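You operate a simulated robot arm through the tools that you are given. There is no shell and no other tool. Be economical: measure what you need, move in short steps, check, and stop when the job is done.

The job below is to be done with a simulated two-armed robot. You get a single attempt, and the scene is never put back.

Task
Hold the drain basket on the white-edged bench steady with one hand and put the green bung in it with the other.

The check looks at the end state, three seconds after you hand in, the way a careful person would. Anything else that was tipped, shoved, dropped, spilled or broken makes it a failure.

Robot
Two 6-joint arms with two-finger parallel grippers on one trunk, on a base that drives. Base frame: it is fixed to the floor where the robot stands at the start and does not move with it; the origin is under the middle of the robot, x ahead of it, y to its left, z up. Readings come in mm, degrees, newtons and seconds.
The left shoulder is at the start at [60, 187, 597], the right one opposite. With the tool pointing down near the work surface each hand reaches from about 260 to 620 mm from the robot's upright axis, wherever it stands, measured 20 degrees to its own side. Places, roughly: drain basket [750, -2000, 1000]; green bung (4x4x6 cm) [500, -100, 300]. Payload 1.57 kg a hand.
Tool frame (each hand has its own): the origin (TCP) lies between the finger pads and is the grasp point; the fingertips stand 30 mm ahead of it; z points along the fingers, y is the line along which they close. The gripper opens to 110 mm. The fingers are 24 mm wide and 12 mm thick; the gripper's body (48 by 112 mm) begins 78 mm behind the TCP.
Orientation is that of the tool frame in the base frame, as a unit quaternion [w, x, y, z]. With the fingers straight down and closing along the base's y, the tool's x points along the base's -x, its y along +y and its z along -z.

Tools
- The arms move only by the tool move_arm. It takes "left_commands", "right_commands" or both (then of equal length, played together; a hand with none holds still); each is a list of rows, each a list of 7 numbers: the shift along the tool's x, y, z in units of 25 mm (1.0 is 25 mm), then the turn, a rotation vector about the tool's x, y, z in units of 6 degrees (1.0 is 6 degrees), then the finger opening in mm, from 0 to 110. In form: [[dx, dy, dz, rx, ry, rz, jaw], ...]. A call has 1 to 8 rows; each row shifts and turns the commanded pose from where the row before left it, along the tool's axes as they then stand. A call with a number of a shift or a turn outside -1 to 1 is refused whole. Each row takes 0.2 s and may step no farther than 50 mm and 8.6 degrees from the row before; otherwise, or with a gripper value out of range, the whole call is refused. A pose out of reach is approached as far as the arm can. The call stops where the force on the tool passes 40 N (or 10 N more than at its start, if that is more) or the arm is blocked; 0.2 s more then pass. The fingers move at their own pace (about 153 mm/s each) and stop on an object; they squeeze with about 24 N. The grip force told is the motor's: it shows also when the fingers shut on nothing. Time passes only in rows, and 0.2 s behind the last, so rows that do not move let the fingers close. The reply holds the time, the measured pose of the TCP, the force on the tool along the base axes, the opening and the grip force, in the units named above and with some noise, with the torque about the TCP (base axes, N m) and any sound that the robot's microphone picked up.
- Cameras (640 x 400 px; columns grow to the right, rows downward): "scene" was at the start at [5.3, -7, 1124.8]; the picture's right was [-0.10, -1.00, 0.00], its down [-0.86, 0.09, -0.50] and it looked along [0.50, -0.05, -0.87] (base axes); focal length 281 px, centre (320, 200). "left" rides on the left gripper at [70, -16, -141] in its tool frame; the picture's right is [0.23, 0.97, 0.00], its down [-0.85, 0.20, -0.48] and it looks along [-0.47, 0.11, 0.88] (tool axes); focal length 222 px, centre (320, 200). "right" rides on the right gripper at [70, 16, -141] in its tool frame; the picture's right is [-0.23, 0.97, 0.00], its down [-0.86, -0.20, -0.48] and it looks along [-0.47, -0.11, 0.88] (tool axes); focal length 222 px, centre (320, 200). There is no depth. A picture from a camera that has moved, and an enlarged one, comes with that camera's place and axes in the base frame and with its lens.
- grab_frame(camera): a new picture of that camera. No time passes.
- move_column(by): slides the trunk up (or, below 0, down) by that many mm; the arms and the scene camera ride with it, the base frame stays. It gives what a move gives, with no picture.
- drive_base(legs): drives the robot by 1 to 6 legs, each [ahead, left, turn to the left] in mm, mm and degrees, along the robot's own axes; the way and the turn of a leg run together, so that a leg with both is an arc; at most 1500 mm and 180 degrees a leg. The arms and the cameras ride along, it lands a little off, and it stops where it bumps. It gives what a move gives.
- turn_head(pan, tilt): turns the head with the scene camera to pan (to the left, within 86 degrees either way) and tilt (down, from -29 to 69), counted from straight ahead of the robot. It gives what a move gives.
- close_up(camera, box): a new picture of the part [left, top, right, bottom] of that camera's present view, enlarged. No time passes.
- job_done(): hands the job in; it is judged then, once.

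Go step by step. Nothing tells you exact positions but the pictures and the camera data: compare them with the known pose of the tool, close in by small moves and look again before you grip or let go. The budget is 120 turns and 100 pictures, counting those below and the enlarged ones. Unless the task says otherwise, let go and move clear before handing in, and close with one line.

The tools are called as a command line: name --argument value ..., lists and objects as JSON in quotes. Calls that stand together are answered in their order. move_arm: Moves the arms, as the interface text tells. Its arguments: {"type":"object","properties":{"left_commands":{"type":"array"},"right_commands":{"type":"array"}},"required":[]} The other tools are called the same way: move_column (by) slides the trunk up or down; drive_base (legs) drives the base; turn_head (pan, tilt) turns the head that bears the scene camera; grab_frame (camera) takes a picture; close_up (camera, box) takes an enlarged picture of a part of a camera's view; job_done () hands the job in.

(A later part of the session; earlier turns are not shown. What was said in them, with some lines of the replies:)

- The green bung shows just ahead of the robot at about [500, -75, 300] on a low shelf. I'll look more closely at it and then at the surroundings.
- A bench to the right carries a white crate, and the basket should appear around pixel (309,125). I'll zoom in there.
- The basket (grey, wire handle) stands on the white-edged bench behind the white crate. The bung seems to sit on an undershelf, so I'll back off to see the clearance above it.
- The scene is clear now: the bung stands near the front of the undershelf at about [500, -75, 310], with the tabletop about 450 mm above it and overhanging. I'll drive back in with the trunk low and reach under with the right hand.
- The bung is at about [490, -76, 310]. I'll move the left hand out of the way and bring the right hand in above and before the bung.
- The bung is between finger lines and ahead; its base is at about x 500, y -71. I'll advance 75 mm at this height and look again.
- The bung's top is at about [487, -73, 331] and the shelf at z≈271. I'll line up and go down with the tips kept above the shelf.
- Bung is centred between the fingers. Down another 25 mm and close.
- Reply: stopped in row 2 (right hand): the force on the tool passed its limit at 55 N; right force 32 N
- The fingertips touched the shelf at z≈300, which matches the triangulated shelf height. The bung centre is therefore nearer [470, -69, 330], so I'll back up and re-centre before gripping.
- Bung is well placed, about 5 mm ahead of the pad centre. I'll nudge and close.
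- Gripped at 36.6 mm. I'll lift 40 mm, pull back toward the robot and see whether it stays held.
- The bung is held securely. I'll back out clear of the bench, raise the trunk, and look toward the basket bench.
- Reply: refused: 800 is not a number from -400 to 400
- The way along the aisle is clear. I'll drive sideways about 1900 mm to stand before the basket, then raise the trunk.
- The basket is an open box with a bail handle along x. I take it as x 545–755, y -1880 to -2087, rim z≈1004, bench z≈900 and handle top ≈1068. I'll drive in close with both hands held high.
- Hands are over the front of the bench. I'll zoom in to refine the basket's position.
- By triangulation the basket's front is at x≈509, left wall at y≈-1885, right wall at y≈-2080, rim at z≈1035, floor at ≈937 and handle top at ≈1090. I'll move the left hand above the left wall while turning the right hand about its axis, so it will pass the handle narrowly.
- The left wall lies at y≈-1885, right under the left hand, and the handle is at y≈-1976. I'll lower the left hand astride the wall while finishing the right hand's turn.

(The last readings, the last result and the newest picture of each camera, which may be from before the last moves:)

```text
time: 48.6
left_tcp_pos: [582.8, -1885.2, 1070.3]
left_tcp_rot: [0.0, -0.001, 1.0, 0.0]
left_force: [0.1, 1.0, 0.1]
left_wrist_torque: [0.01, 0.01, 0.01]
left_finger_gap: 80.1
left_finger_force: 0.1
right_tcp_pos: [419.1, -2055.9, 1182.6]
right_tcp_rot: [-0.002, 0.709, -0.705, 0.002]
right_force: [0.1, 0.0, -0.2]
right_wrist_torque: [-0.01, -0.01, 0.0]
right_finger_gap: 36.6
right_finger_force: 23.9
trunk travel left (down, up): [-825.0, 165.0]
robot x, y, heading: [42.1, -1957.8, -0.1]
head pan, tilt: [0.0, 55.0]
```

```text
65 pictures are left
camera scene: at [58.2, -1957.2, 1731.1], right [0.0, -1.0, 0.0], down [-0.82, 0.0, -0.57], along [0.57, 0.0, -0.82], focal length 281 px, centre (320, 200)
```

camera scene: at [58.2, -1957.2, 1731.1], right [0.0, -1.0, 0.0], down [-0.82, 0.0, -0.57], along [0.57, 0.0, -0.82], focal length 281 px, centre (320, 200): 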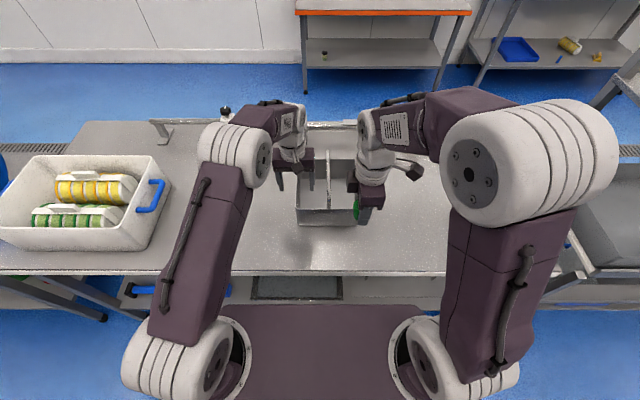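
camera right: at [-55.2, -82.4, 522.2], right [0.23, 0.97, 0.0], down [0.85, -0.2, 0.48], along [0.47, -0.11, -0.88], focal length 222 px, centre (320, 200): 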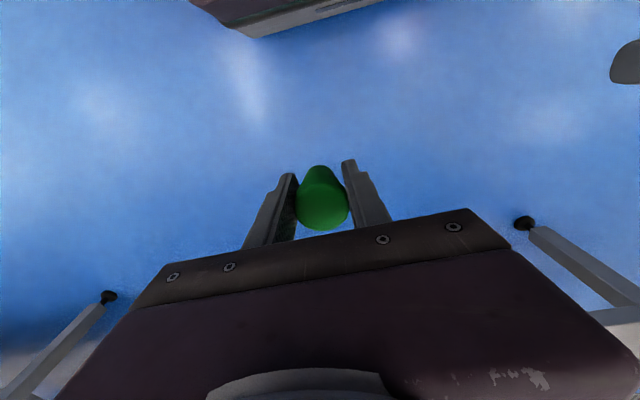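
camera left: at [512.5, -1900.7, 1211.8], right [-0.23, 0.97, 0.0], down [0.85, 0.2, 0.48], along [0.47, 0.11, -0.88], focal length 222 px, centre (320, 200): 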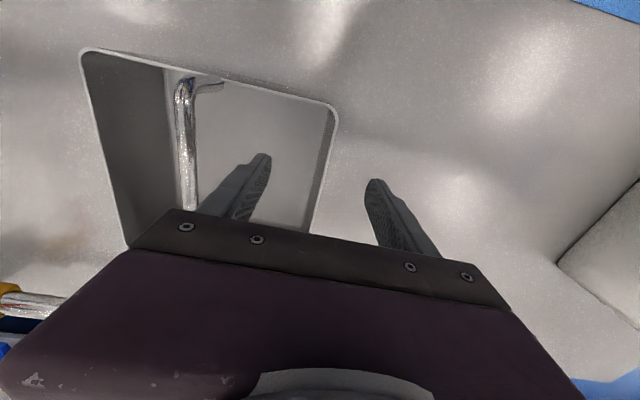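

The wall is centred under the left hand. Down 48 mm and close gently on the wall.

move_arm --left_commands '[[0, 0, 0.7, 0, 0, 0, 80], [0, 0, 0.7, 0, 0, 0, 80], [0, 0, 0.5, 0, 0, 0, 80], [0, 0, 0, 0, 0, 0, 80]]'

grab_frame --camera "left"

close_up --camera "scene" --box '[250, 110, 430, 240]'

```text
time: 49.6
left_tcp_pos: [584.6, -1883.5, 1024.3]
left_tcp_rot: [0.0, -0.001, 1.0, 0.0]
left_force: [-0.3, -0.5, 0.1]
left_wrist_torque: [-0.01, 0.0, -0.01]
left_finger_gap: 79.9
left_finger_force: 0.1
right_tcp_pos: [419.3, -2056.9, 1181.4]
right_tcp_rot: [-0.003, 0.709, -0.706, 0.002]
right_force: [0.2, -0.1, -1.7]
right_wrist_torque: [0.01, -0.03, 0.04]
right_finger_gap: 37.1
right_finger_force: 24.5
trunk travel left (down, up): [-825.0, 165.0]
robot x, y, heading: [46.8, -1956.5, 0.3]
head pan, tilt: [0.0, 55.0]
```

```text
64 pictures are left
camera left: at [513.9, -1899.9, 1164.5], right [-0.23, 0.97, 0.0], down [0.85, 0.2, 0.48], along [0.47, 0.11, -0.88], focal length 222 px, centre (320, 200)
```

left: 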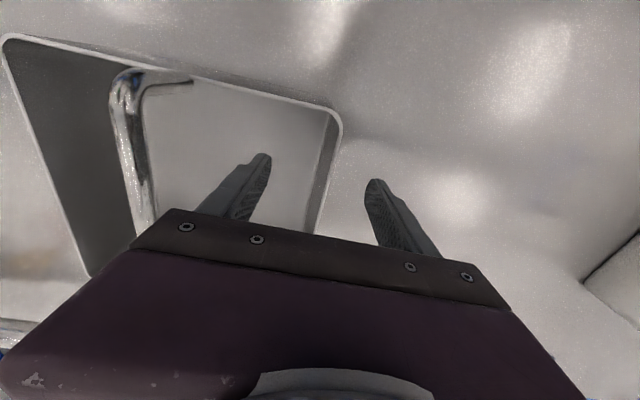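

```text
3.08 times, centred on (340, 175) of scene
camera zoom: at [58.1, -1957.3, 1731.1], right [0.0, -1.0, 0.0], down [-0.82, 0.0, -0.57], along [0.57, 0.0, -0.82], focal length 865 px, centre (258, 277)
```

zoom: 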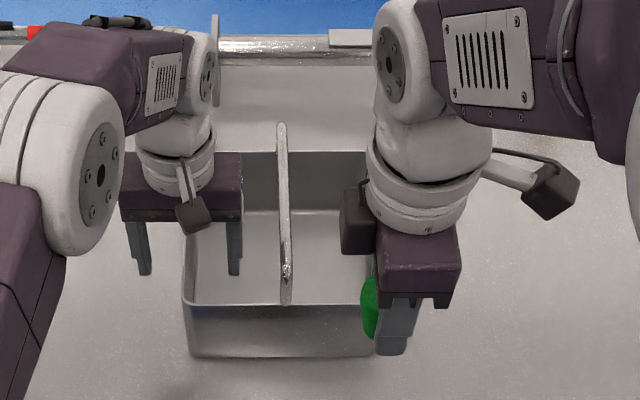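

The wall is about 2 mm left of the hand's centre. I'll correct and close slowly.

move_arm --left_commands '[[0, 0.08, 0, 0, 0, 0, 60], [0, 0, 0, 0, 0, 0, 30], [0, 0, 0, 0, 0, 0, 16], [0, 0, 0, 0, 0, 0, 10], [0, 0, 0, 0, 0, 0, 6]]'

grab_frame --camera "left"

```text
time: 50.8
left_tcp_pos: [583.3, -1882.0, 1023.4]
left_tcp_rot: [0.0, -0.001, 1.0, -0.001]
left_force: [0.5, 2.6, -0.1]
left_wrist_torque: [0.02, 0.0, 0.06]
left_finger_gap: 7.6
left_finger_force: 0.9
right_tcp_pos: [420.0, -2055.4, 1182.6]
right_tcp_rot: [-0.003, 0.709, -0.706, 0.002]
right_force: [-0.5, 0.0, -0.4]
right_wrist_torque: [0.02, 0.0, 0.0]
right_finger_gap: 36.6
right_finger_force: 23.8
trunk travel left (down, up): [-825.0, 165.0]
robot x, y, heading: [47.5, -1959.2, 0.2]
head pan, tilt: [0.0, 55.0]
```

```text
62 pictures are left
camera left: at [514.0, -1897.1, 1164.7], right [-0.23, 0.97, 0.0], down [0.85, 0.2, 0.48], along [0.47, 0.11, -0.88], focal length 222 px, centre (320, 200)
```

left: 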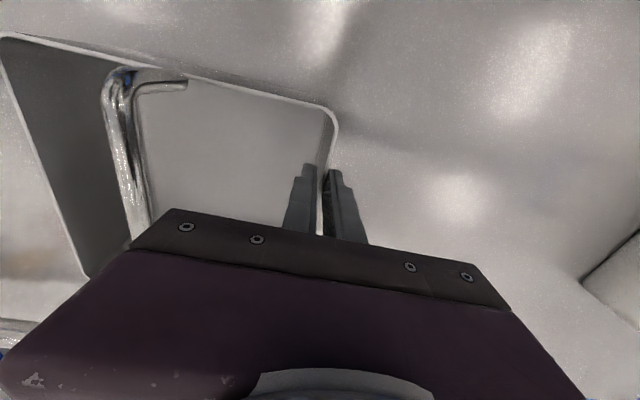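

The fingers straddle the wall; now the full squeeze. At the same time I'll bring the right hand up over the basket's right compartment in short steps.

move_arm --left_commands '[[0, 0, 0, 0, 0, 0, 3], [0, 0, 0, 0, 0, 0, 0], [0, 0, 0, 0, 0, 0, 0], [0, 0, 0, 0, 0, 0, 0]]'

grab_frame --camera "right"

```text
time: 51.8
left_tcp_pos: [584.4, -1881.7, 1024.6]
left_tcp_rot: [0.0, 0.0, 1.0, 0.0]
left_force: [0.2, 0.3, -0.5]
left_wrist_torque: [0.02, -0.17, 0.31]
left_finger_gap: 2.8
left_finger_force: 24.3
right_tcp_pos: [418.7, -2055.7, 1181.4]
right_tcp_rot: [-0.002, 0.708, -0.706, 0.003]
right_force: [-0.4, -0.3, -0.7]
right_wrist_torque: [0.0, 0.01, 0.02]
right_finger_gap: 36.6
right_finger_force: 24.2
trunk travel left (down, up): [-825.0, 165.0]
robot x, y, heading: [49.1, -1956.3, 0.0]
head pan, tilt: [0.0, 55.0]
```

```text
61 pictures are left
camera right: at [403.3, -2125.3, 1322.4], right [-0.97, 0.22, -0.01], down [0.19, 0.86, 0.48], along [0.11, 0.47, -0.88], focal length 222 px, centre (320, 200)
```

right: 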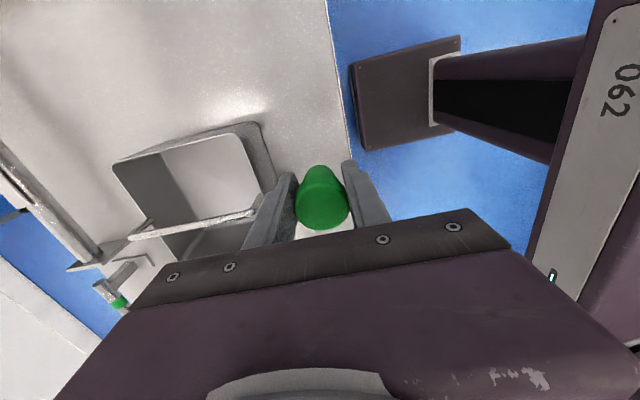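

The wall is clamped (2.8 mm, 24 N). Before moving over, I'll check the dark module on the right gripper's handle side.

close_up --camera "scene" --box '[330, 140, 400, 230]'

```text
4.44 times, centred on (365, 185) of scene
camera zoom: at [58.3, -1957.1, 1731.1], right [0.0, -1.0, 0.0], down [-0.82, 0.0, -0.57], along [0.57, 0.0, -0.82], focal length 1249 px, centre (120, 267)
```

zoom: 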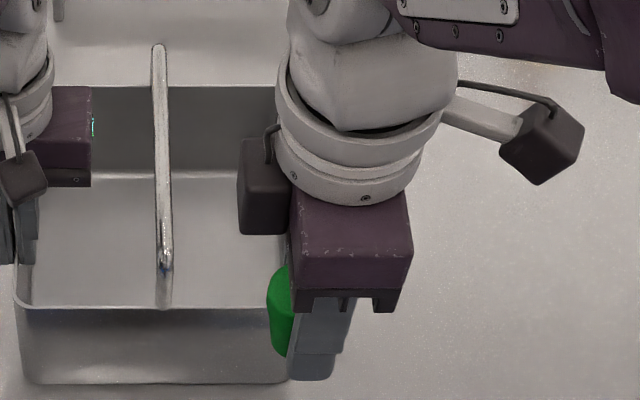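

The module sticks out about 52 mm on the handle side, so I'll tilt the hand 8° away from the handle. First I'll shift over the right compartment at the present height.

move_arm --right_commands '[[-0.13, -0.95, 0, 0, 0, 0, 15], [-0.13, -0.95, 0, 0, 0, 0, 15], [-0.13, -0.95, 0, 0, 0, 0, 15], [-0.13, -0.95, 0, 0, 0, 0, 15], [-0.13, -0.95, 0, 0, 0, 0, 15], [-0.13, -0.95, 0, 0, 0, 0, 15], [-0.13, -0.95, 0, 0, -0.65, 0, 15], [-0.1, -0.95, 0, 0, -0.65, 0, 15]]'

grab_frame --camera "right"

close_up --camera "scene" --box '[250, 90, 430, 240]'

```text
time: 53.6
left_tcp_pos: [585.4, -1882.0, 1025.3]
left_tcp_rot: [0.001, -0.001, 1.0, 0.0]
left_force: [1.8, 1.5, 1.8]
left_wrist_torque: [0.11, 0.52, 0.03]
left_finger_gap: 2.6
left_finger_force: 23.8
right_tcp_pos: [608.8, -2030.2, 1184.8]
right_tcp_rot: [-0.051, 0.706, -0.705, -0.047]
right_force: [0.2, 0.9, -0.8]
right_wrist_torque: [-0.03, -0.01, 0.0]
right_finger_gap: 36.7
right_finger_force: 24.2
trunk travel left (down, up): [-825.0, 165.0]
robot x, y, heading: [46.2, -1956.0, 0.2]
head pan, tilt: [0.0, 55.0]
```

```text
59 pictures are left
camera right: at [592.9, -2118.8, 1314.3], right [-0.97, 0.22, 0.03], down [0.19, 0.78, 0.59], along [0.11, 0.58, -0.8], focal length 222 px, centre (320, 200)
```

right: 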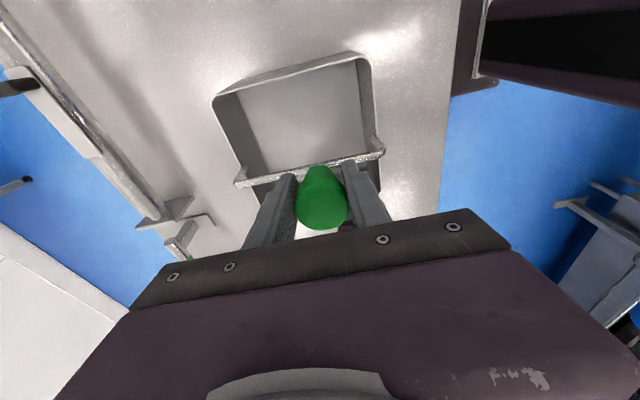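

```text
2.67 times, centred on (340, 165) of scene
camera zoom: at [58.9, -1957.3, 1731.1], right [0.0, -1.0, 0.0], down [-0.82, 0.0, -0.57], along [0.57, 0.0, -0.82], focal length 750 px, centre (267, 293)
```

zoom: 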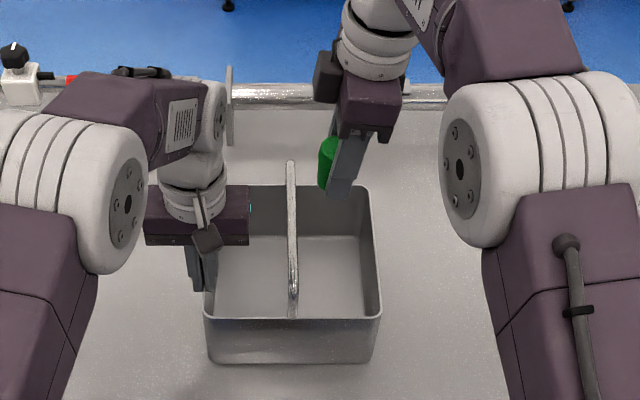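

The tilt went the right way and the bung is over the right compartment. I'll lower 110 mm straight down and check.

move_arm --right_commands '[[0.136, 0, 0.99, 0, 0, 0, 15], [0.136, 0, 0.99, 0, 0, 0, 15], [0.136, 0, 0.99, 0, 0, 0, 15], [0.136, 0, 0.99, 0, 0, 0, 15], [0.05, 0, 0.4, 0, 0, 0, 15], [0, 0, 0, 0, 0, 0, 15]]'

grab_frame --camera "right"

close_up --camera "scene" --box '[270, 120, 400, 230]'

grab_frame --camera "left"

```text
time: 55.0
left_tcp_pos: [584.2, -1881.6, 1025.3]
left_tcp_rot: [0.0, -0.001, 1.0, 0.0]
left_force: [2.9, 0.3, 3.7]
left_wrist_torque: [0.04, 0.36, 0.07]
left_finger_gap: 2.9
left_finger_force: 24.1
right_tcp_pos: [610.7, -2029.5, 1073.1]
right_tcp_rot: [-0.05, 0.707, -0.704, -0.046]
right_force: [0.2, 0.2, -0.2]
right_wrist_torque: [-0.01, -0.02, -0.02]
right_finger_gap: 36.8
right_finger_force: 24.3
trunk travel left (down, up): [-825.0, 165.0]
robot x, y, heading: [44.9, -1958.0, 0.2]
head pan, tilt: [0.0, 55.0]
```

```text
57 pictures are left
camera right: at [594.9, -2117.3, 1202.9], right [-0.97, 0.22, 0.03], down [0.19, 0.78, 0.59], along [0.11, 0.58, -0.81], focal length 222 px, centre (320, 200)
```

right: 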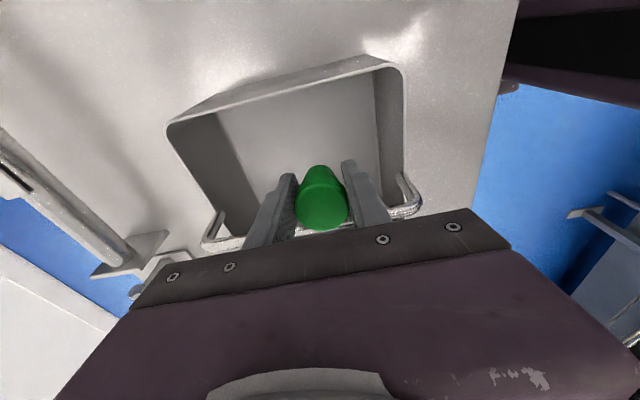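

```text
3.64 times, centred on (335, 175) of scene
camera zoom: at [58.6, -1957.1, 1731.1], right [0.0, -1.0, 0.0], down [-0.82, 0.0, -0.57], along [0.57, 0.0, -0.82], focal length 1022 px, centre (266, 291)
```

zoom: 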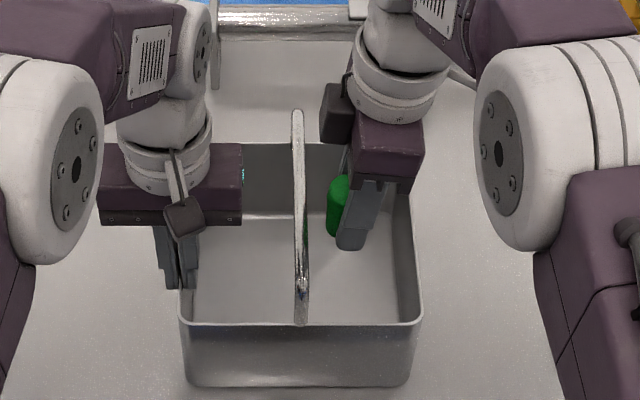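

```text
55 pictures are left
camera left: at [514.3, -1897.5, 1164.7], right [-0.23, 0.97, 0.0], down [0.85, 0.2, 0.48], along [0.47, 0.11, -0.88], focal length 222 px, centre (320, 200)
```

left: 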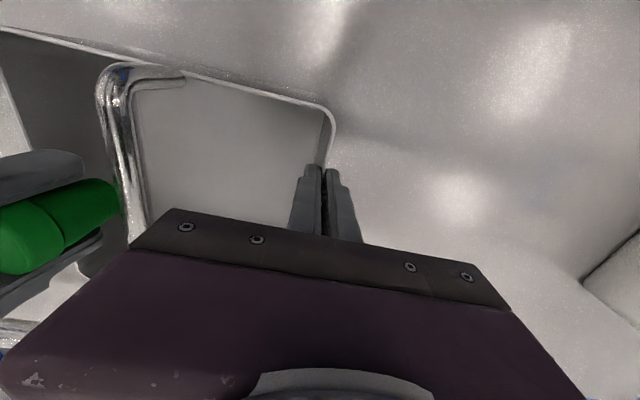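

The bung is clear of the handle by about 20 mm and the module by about 7 mm. I'll shift 6 mm away from the handle, lower 60 mm more and check.

move_arm --right_commands '[[0.24, 0, 0, 0, 0, 0, 15], [0.11, 0, 0.8, 0, 0, 0, 15], [0.11, 0, 0.8, 0, 0, 0, 15], [0.11, 0, 0.8, 0, 0, 0, 15], [0, 0, 0, 0, 0, 0, 15]]'

grab_frame --camera "right"

close_up --camera "scene" --box '[270, 120, 400, 230]'

```text
time: 56.2
left_tcp_pos: [585.0, -1881.8, 1023.6]
left_tcp_rot: [0.0, 0.0, 1.0, 0.0]
left_force: [0.9, 1.1, 2.7]
left_wrist_torque: [0.0, -0.2, 0.13]
left_finger_gap: 2.7
left_finger_force: 24.2
right_tcp_pos: [611.2, -2035.5, 1012.5]
right_tcp_rot: [-0.051, 0.706, -0.705, -0.046]
right_force: [0.2, -0.2, -1.0]
right_wrist_torque: [-0.02, 0.02, 0.02]
right_finger_gap: 36.6
right_finger_force: 24.0
trunk travel left (down, up): [-825.0, 165.0]
robot x, y, heading: [47.2, -1957.2, 0.1]
head pan, tilt: [0.0, 55.0]
```

```text
54 pictures are left
camera right: at [595.3, -2123.6, 1141.9], right [-0.97, 0.22, 0.02], down [0.19, 0.78, 0.59], along [0.11, 0.58, -0.81], focal length 222 px, centre (320, 200)
```

right: 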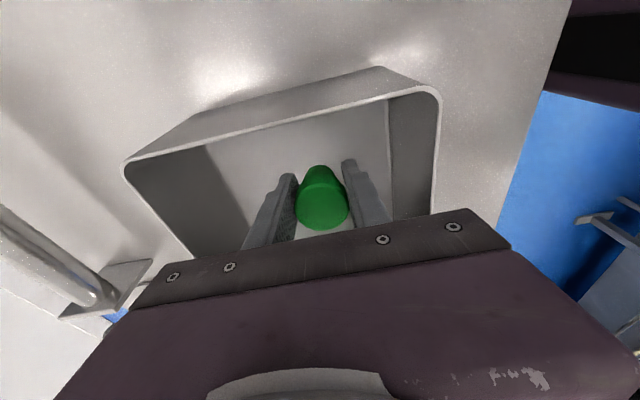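

```text
3.64 times, centred on (335, 175) of scene
camera zoom: at [58.4, -1957.1, 1731.1], right [0.0, -1.0, 0.0], down [-0.82, 0.0, -0.57], along [0.57, 0.0, -0.82], focal length 1022 px, centre (266, 291)
```

zoom: 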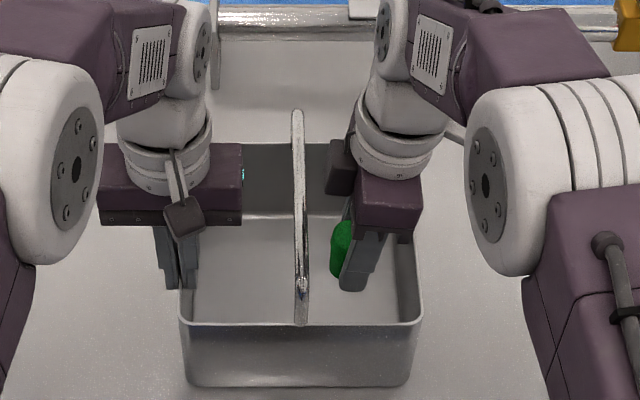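

All clear; the bung is inside the rim. I'll lower 25 mm more in small steps watching for contact.

move_arm --right_commands '[[0.055, 0, 0.4, 0, 0, 0, 15], [0.055, 0, 0.4, 0, 0, 0, 15], [0.027, 0, 0.2, 0, 0, 0, 15], [0, 0, 0, 0, 0, 0, 15]]'

grab_frame --camera "right"

close_up --camera "scene" --box '[270, 120, 400, 230]'

```text
time: 57.2
left_tcp_pos: [585.0, -1882.4, 1024.6]
left_tcp_rot: [0.0, -0.001, 1.0, 0.0]
left_force: [1.7, -0.2, 2.0]
left_wrist_torque: [0.04, -0.2, 0.12]
left_finger_gap: 2.9
left_finger_force: 24.2
right_tcp_pos: [611.5, -2037.3, 986.2]
right_tcp_rot: [-0.051, 0.706, -0.705, -0.046]
right_force: [-0.3, -0.1, -0.6]
right_wrist_torque: [-0.01, -0.01, 0.01]
right_finger_gap: 36.8
right_finger_force: 23.8
trunk travel left (down, up): [-825.0, 165.0]
robot x, y, heading: [50.4, -1957.5, 0.2]
head pan, tilt: [0.0, 55.0]
```

```text
52 pictures are left
camera right: at [594.6, -2124.3, 1116.2], right [-0.97, 0.22, 0.02], down [0.19, 0.78, 0.59], along [0.11, 0.58, -0.81], focal length 222 px, centre (320, 200)
```

right: 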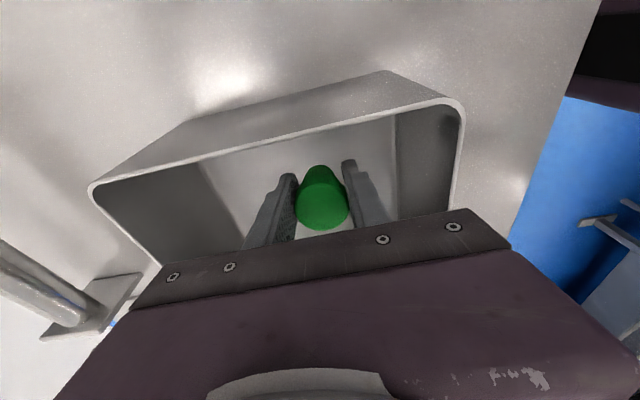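

```text
3.64 times, centred on (335, 175) of scene
camera zoom: at [58.4, -1957.1, 1731.1], right [0.0, -1.0, 0.0], down [-0.82, 0.0, -0.57], along [0.57, 0.0, -0.82], focal length 1022 px, centre (266, 291)
```

zoom: 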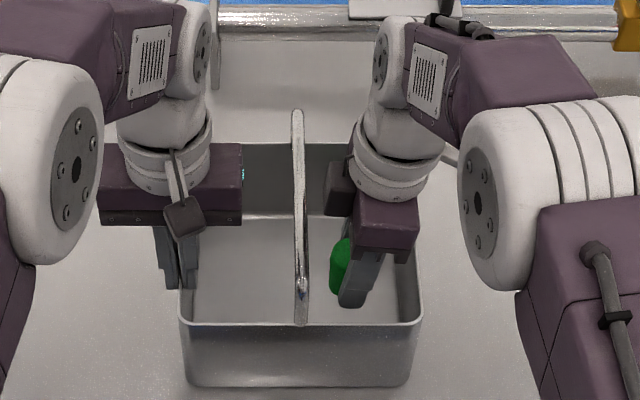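

Still no contact. I'll go down by 4 mm steps.

move_arm --right_commands '[[0.022, 0, 0.16, 0, 0, 0, 15], [0.022, 0, 0.16, 0, 0, 0, 15], [0, 0, 0, 0, 0, 0, 15]]'

```text
time: 58.0
left_tcp_pos: [584.0, -1882.4, 1024.0]
left_tcp_rot: [0.0, -0.001, 1.0, 0.0]
left_force: [1.3, 0.6, 2.0]
left_wrist_torque: [0.06, -0.14, 0.14]
left_finger_gap: 2.9
left_finger_force: 24.1
right_tcp_pos: [612.0, -2036.1, 977.7]
right_tcp_rot: [-0.051, 0.707, -0.704, -0.045]
right_force: [-0.3, -0.5, -0.7]
right_wrist_torque: [-0.03, 0.02, -0.01]
right_finger_gap: 36.8
right_finger_force: 23.8
trunk travel left (down, up): [-825.0, 165.0]
robot x, y, heading: [46.6, -1954.5, 0.1]
head pan, tilt: [0.0, 55.0]
```

move_arm --right_commands '[[0.016, 0, 0.12, 0, 0, 0, 15], [0.016, 0, 0.12, 0, 0, 0, 15], [0, 0, 0, 0, 0, 0, 15]]'

close_up --camera "right" --box '[200, 100, 480, 260]'

```text
time: 58.8
left_tcp_pos: [583.8, -1883.0, 1023.3]
left_tcp_rot: [0.0, -0.001, 1.0, 0.001]
left_force: [1.6, 0.2, 2.4]
left_wrist_torque: [0.03, -0.02, 0.1]
left_finger_gap: 2.8
left_finger_force: 24.2
right_tcp_pos: [610.0, -2036.6, 970.5]
right_tcp_rot: [-0.05, 0.707, -0.704, -0.045]
right_force: [0.4, 0.1, -0.4]
right_wrist_torque: [0.04, 0.01, 0.02]
right_finger_gap: 36.5
right_finger_force: 24.0
trunk travel left (down, up): [-825.0, 165.0]
robot x, y, heading: [45.6, -1956.5, 0.1]
head pan, tilt: [0.0, 55.0]
```

```text
2.29 times, centred on (340, 180) of right
camera zoom: at [594.8, -2123.8, 1101.4], right [-0.97, 0.22, 0.02], down [0.19, 0.78, 0.59], along [0.11, 0.58, -0.81], focal length 508 px, centre (274, 246)
```

zoom: 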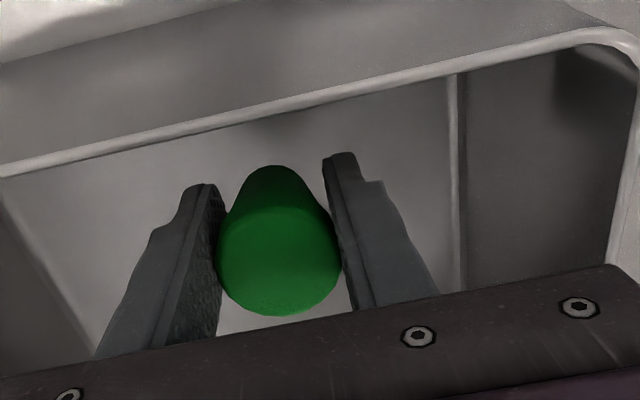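

move_arm --right_commands '[[0.016, 0, 0.12, 0, 0, 0, 15], [0.016, 0, 0.12, 0, 0, 0, 15], [0, 0, 0, 0, 0, 0, 15]]'

```text
time: 59.6
left_tcp_pos: [584.5, -1882.5, 1023.7]
left_tcp_rot: [0.001, -0.001, 1.0, 0.0]
left_force: [0.7, -0.1, 1.8]
left_wrist_torque: [0.01, -0.01, 0.12]
left_finger_gap: 2.8
left_finger_force: 24.1
right_tcp_pos: [611.9, -2035.4, 966.3]
right_tcp_rot: [-0.05, 0.707, -0.704, -0.046]
right_force: [0.1, -0.5, -0.4]
right_wrist_torque: [0.01, 0.01, 0.03]
right_finger_gap: 36.4
right_finger_force: 23.9
trunk travel left (down, up): [-825.0, 165.0]
robot x, y, heading: [45.8, -1956.0, 0.2]
head pan, tilt: [0.0, 55.0]
```

move_arm --right_commands '[[0.016, 0, 0.12, 0, 0, 0, 15], [0.016, 0, 0.12, 0, 0, 0, 15], [0, 0, 0, 0, 0, 0, 15]]'

close_up --camera "scene" --box '[270, 120, 400, 230]'

```text
time: 60.4
left_tcp_pos: [584.3, -1881.5, 1024.4]
left_tcp_rot: [0.0, -0.001, 1.0, 0.0]
left_force: [1.8, 0.2, 2.0]
left_wrist_torque: [-0.02, -0.06, 0.11]
left_finger_gap: 3.0
left_finger_force: 24.2
right_tcp_pos: [611.2, -2035.8, 960.1]
right_tcp_rot: [-0.05, 0.706, -0.705, -0.046]
right_force: [0.2, -0.1, -1.3]
right_wrist_torque: [0.0, 0.02, 0.02]
right_finger_gap: 36.5
right_finger_force: 23.7
trunk travel left (down, up): [-825.0, 165.0]
robot x, y, heading: [47.6, -1959.4, 0.0]
head pan, tilt: [0.0, 55.0]
```

```text
3.64 times, centred on (335, 175) of scene
camera zoom: at [58.4, -1957.2, 1731.1], right [0.0, -1.0, 0.0], down [-0.82, 0.0, -0.57], along [0.57, 0.0, -0.82], focal length 1022 px, centre (266, 291)
```

zoom: 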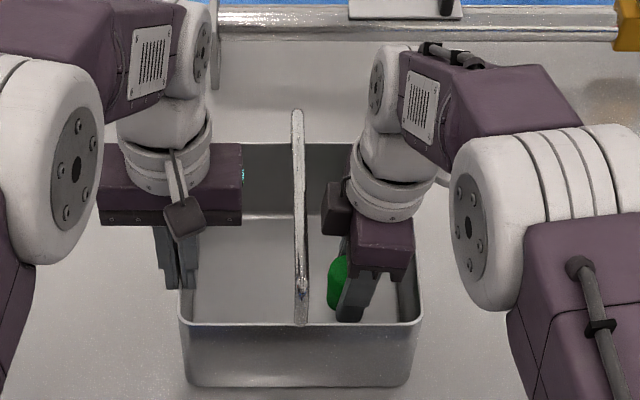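

The bung's foot is within about 1–2 cm of the basket floor, with no contact yet. I'll release gently here.

move_arm --right_commands '[[0, 0, 0, 0, 0, 0, 34], [0, 0, 0, 0, 0, 0, 45], [0, 0, 0, 0, 0, 0, 65], [0, 0, 0, 0, 0, 0, 65], [0, 0, 0, 0, 0, 0, 65]]'

close_up --camera "right" --box '[200, 100, 480, 260]'

```text
time: 61.6
left_tcp_pos: [585.1, -1881.3, 1024.7]
left_tcp_rot: [0.0, -0.001, 1.0, 0.0]
left_force: [1.9, 0.5, 2.4]
left_wrist_torque: [0.0, -0.04, 0.14]
left_finger_gap: 2.5
left_finger_force: 23.8
right_tcp_pos: [611.5, -2035.2, 959.7]
right_tcp_rot: [-0.051, 0.707, -0.704, -0.045]
right_force: [0.9, -0.1, -0.1]
right_wrist_torque: [0.01, 0.01, 0.0]
right_finger_gap: 65.0
right_finger_force: 0.0
trunk travel left (down, up): [-825.0, 165.0]
robot x, y, heading: [48.3, -1958.3, 0.2]
head pan, tilt: [0.0, 55.0]
```

```text
2.29 times, centred on (340, 180) of right
camera zoom: at [595.2, -2123.7, 1089.8], right [-0.97, 0.22, 0.02], down [0.19, 0.78, 0.59], along [0.11, 0.58, -0.81], focal length 508 px, centre (274, 246)
```

zoom: 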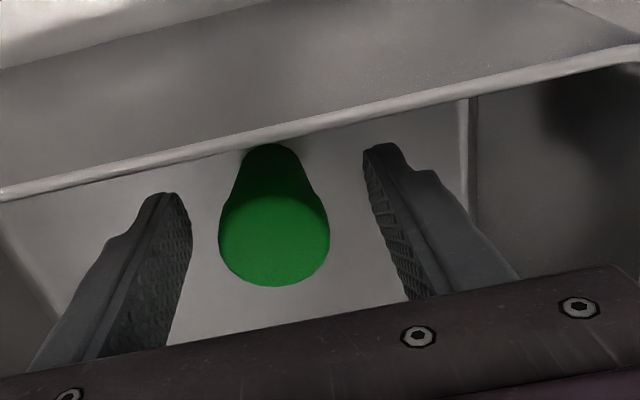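

The bung stands upright in the basket. Now I'll raise the right hand straight up, keeping hold with the left.

move_arm --right_commands '[[-0.136, 0, -0.99, 0, 0, 0, 65], [-0.136, 0, -0.99, 0, 0, 0, 65], [-0.136, 0, -0.99, 0, 0, 0, 65], [-0.136, 0, -0.99, 0, 0, 0, 65], [-0.136, 0, -0.99, 0, 0, 0, 65], [-0.136, 0, -0.99, 0, 0, 0, 65], [-0.136, 0, -0.99, 0, 0, 0, 65], [-0.136, 0, -0.99, 0, 0, 0, 65]]'

close_up --camera "scene" --box '[270, 120, 400, 230]'

```text
time: 63.4
left_tcp_pos: [584.3, -1881.2, 1024.5]
left_tcp_rot: [0.0, 0.0, 1.0, 0.0]
left_force: [0.8, -0.4, 0.6]
left_wrist_torque: [0.03, -0.07, 0.16]
left_finger_gap: 2.7
left_finger_force: 23.7
right_tcp_pos: [610.7, -2036.2, 1160.3]
right_tcp_rot: [-0.049, 0.707, -0.704, -0.047]
right_force: [-0.2, -0.8, 0.2]
right_wrist_torque: [0.02, -0.03, 0.03]
right_finger_gap: 65.2
right_finger_force: 0.0
trunk travel left (down, up): [-825.0, 165.0]
robot x, y, heading: [42.5, -1957.0, 0.0]
head pan, tilt: [0.0, 55.0]
```

```text
3.64 times, centred on (335, 175) of scene
camera zoom: at [58.3, -1957.1, 1731.0], right [0.0, -1.0, 0.0], down [-0.82, 0.0, -0.57], along [0.57, 0.0, -0.82], focal length 1022 px, centre (266, 291)
```

zoom: 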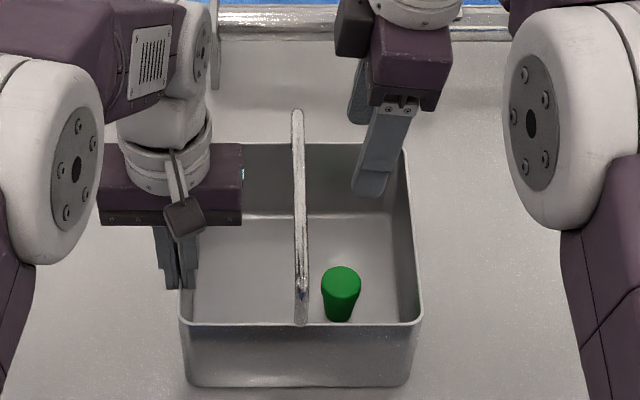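

The bung is in the basket and the right hand is clear. Now I'll open the left hand and lift it straight up, drawing the right hand back.

move_arm --left_commands '[[0, 0, 0, 0, 0, 0, 8], [0, 0, 0, 0, 0, 0, 30], [0, 0, 0, 0, 0, 0, 60], [0, 0, -0.4, 0, 0, 0, 60], [0, 0, -1, 0, 0, 0, 60], [0, 0, -1, 0, 0, 0, 60], [0, 0, -1, 0, 0, 0, 60], [0, 0, -1, 0, 0, 0, 60]]' --right_commands '[[0, 0.8, 0, 0, 0, 0, 65], [0, 0.8, 0, 0, 0, 0, 65], [0, 0.8, 0, 0, 0, 0, 65], [0, 0.8, 0, 0, 0, 0, 65], [0, 0.8, 0, 0, 0, 0, 65], [0, 0.8, 0, 0, 0, 0, 65], [0, 0.8, 0, 0, 0, 0, 65], [0, 0.8, 0, 0, 0, 0, 65]]'

move_arm --left_commands '[[0, 0, -1, 0, 0, 0, 60], [0, 0, -1, 0, 0, 0, 60], [1, 0.3, 0, 0, 0, 0, 60], [1, 0.3, 0, 0, 0, 0, 60], [1, 0.3, 0, 0, 0, 0, 60], [1, 0.3, 0, 0, 0, 0, 60], [1, 0.3, 0, 0, 0, 0, 60]]'

close_up --camera "scene" --box '[220, 100, 430, 240]'

```text
time: 65.2
left_tcp_pos: [583.4, -1882.0, 1133.2]
left_tcp_rot: [0.001, 0.0, 1.0, 0.0]
left_force: [0.2, 0.1, -0.9]
left_wrist_torque: [0.0, -0.01, 0.0]
left_finger_gap: 59.8
left_finger_force: 0.0
right_tcp_pos: [447.1, -2033.9, 1160.7]
right_tcp_rot: [-0.052, 0.706, -0.705, -0.045]
right_force: [-0.5, 0.4, -0.1]
right_wrist_torque: [-0.02, -0.01, 0.01]
right_finger_gap: 64.9
right_finger_force: 0.0
trunk travel left (down, up): [-825.0, 165.0]
robot x, y, heading: [44.8, -1956.3, 0.1]
head pan, tilt: [0.0, 55.0]
```

```text
time: 66.8
left_tcp_pos: [457.9, -1842.4, 1184.4]
left_tcp_rot: [0.001, -0.002, 1.0, 0.0]
left_force: [0.3, 0.5, -0.1]
left_wrist_torque: [-0.03, -0.02, 0.0]
left_finger_gap: 59.8
left_finger_force: 0.0
right_tcp_pos: [447.7, -2034.7, 1159.4]
right_tcp_rot: [-0.05, 0.706, -0.705, -0.046]
right_force: [0.0, 0.1, -0.1]
right_wrist_torque: [0.0, -0.02, -0.03]
right_finger_gap: 65.1
right_finger_force: 0.1
trunk travel left (down, up): [-825.0, 165.0]
robot x, y, heading: [47.1, -1960.3, 0.2]
head pan, tilt: [0.0, 55.0]
```

```text
2.86 times, centred on (325, 170) of scene
camera zoom: at [56.4, -1956.9, 1731.1], right [0.0, -1.0, 0.0], down [-0.82, 0.0, -0.57], along [0.57, 0.0, -0.82], focal length 803 px, centre (306, 286)
```

zoom: 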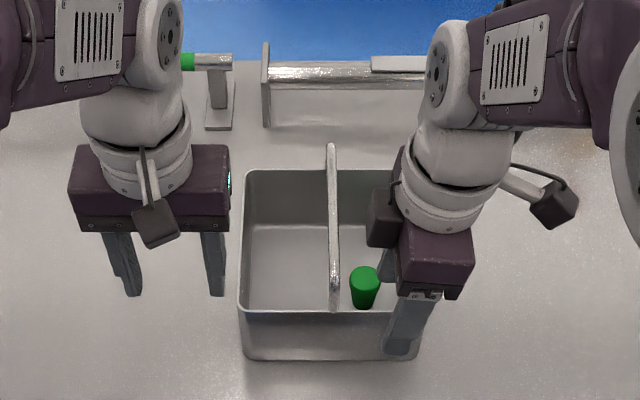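

The bung stands in the basket, the basket is where it was, and both hands are free. I'll back the base off a little and hand in.

drive_base --legs '[[-250, 0, 0]]'

grab_frame --camera "scene"

```text
time: 68.6
left_tcp_pos: [211.4, -1846.7, 1182.7]
left_tcp_rot: [-0.001, 0.002, 1.0, 0.0]
left_force: [0.4, -0.1, -0.6]
left_wrist_torque: [0.01, 0.0, -0.02]
left_finger_gap: 59.9
left_finger_force: 0.0
right_tcp_pos: [200.0, -2038.1, 1159.8]
right_tcp_rot: [0.049, -0.704, 0.706, 0.047]
right_force: [-0.5, 0.4, 0.8]
right_wrist_torque: [-0.01, 0.04, -0.01]
right_finger_gap: 64.9
right_finger_force: 0.1
trunk travel left (down, up): [-825.0, 165.0]
robot x, y, heading: [-205.5, -1956.6, -0.4]
head pan, tilt: [0.0, 55.0]
```

```text
45 pictures are left
camera scene: at [-190.4, -1956.9, 1731.0], right [-0.01, -1.0, 0.0], down [-0.82, 0.0, -0.57], along [0.57, 0.0, -0.82], focal length 281 px, centre (320, 200)
```

scene: 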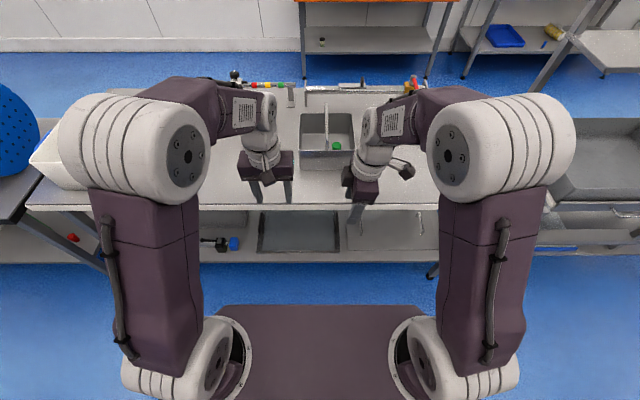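

Everything is in order: the bung is in the basket and both hands are clear. I'm handing in.

job_done

```text
The job is handed in.
```

The green bung is standing upright in the drain basket. The left hand held the basket's side wall while the right put the bung in. Both hands are now clear, the basket is where it was, and I saw nothing else moved or knocked over; my fingertips touched the bare undershelf once while I was reaching for the bung.
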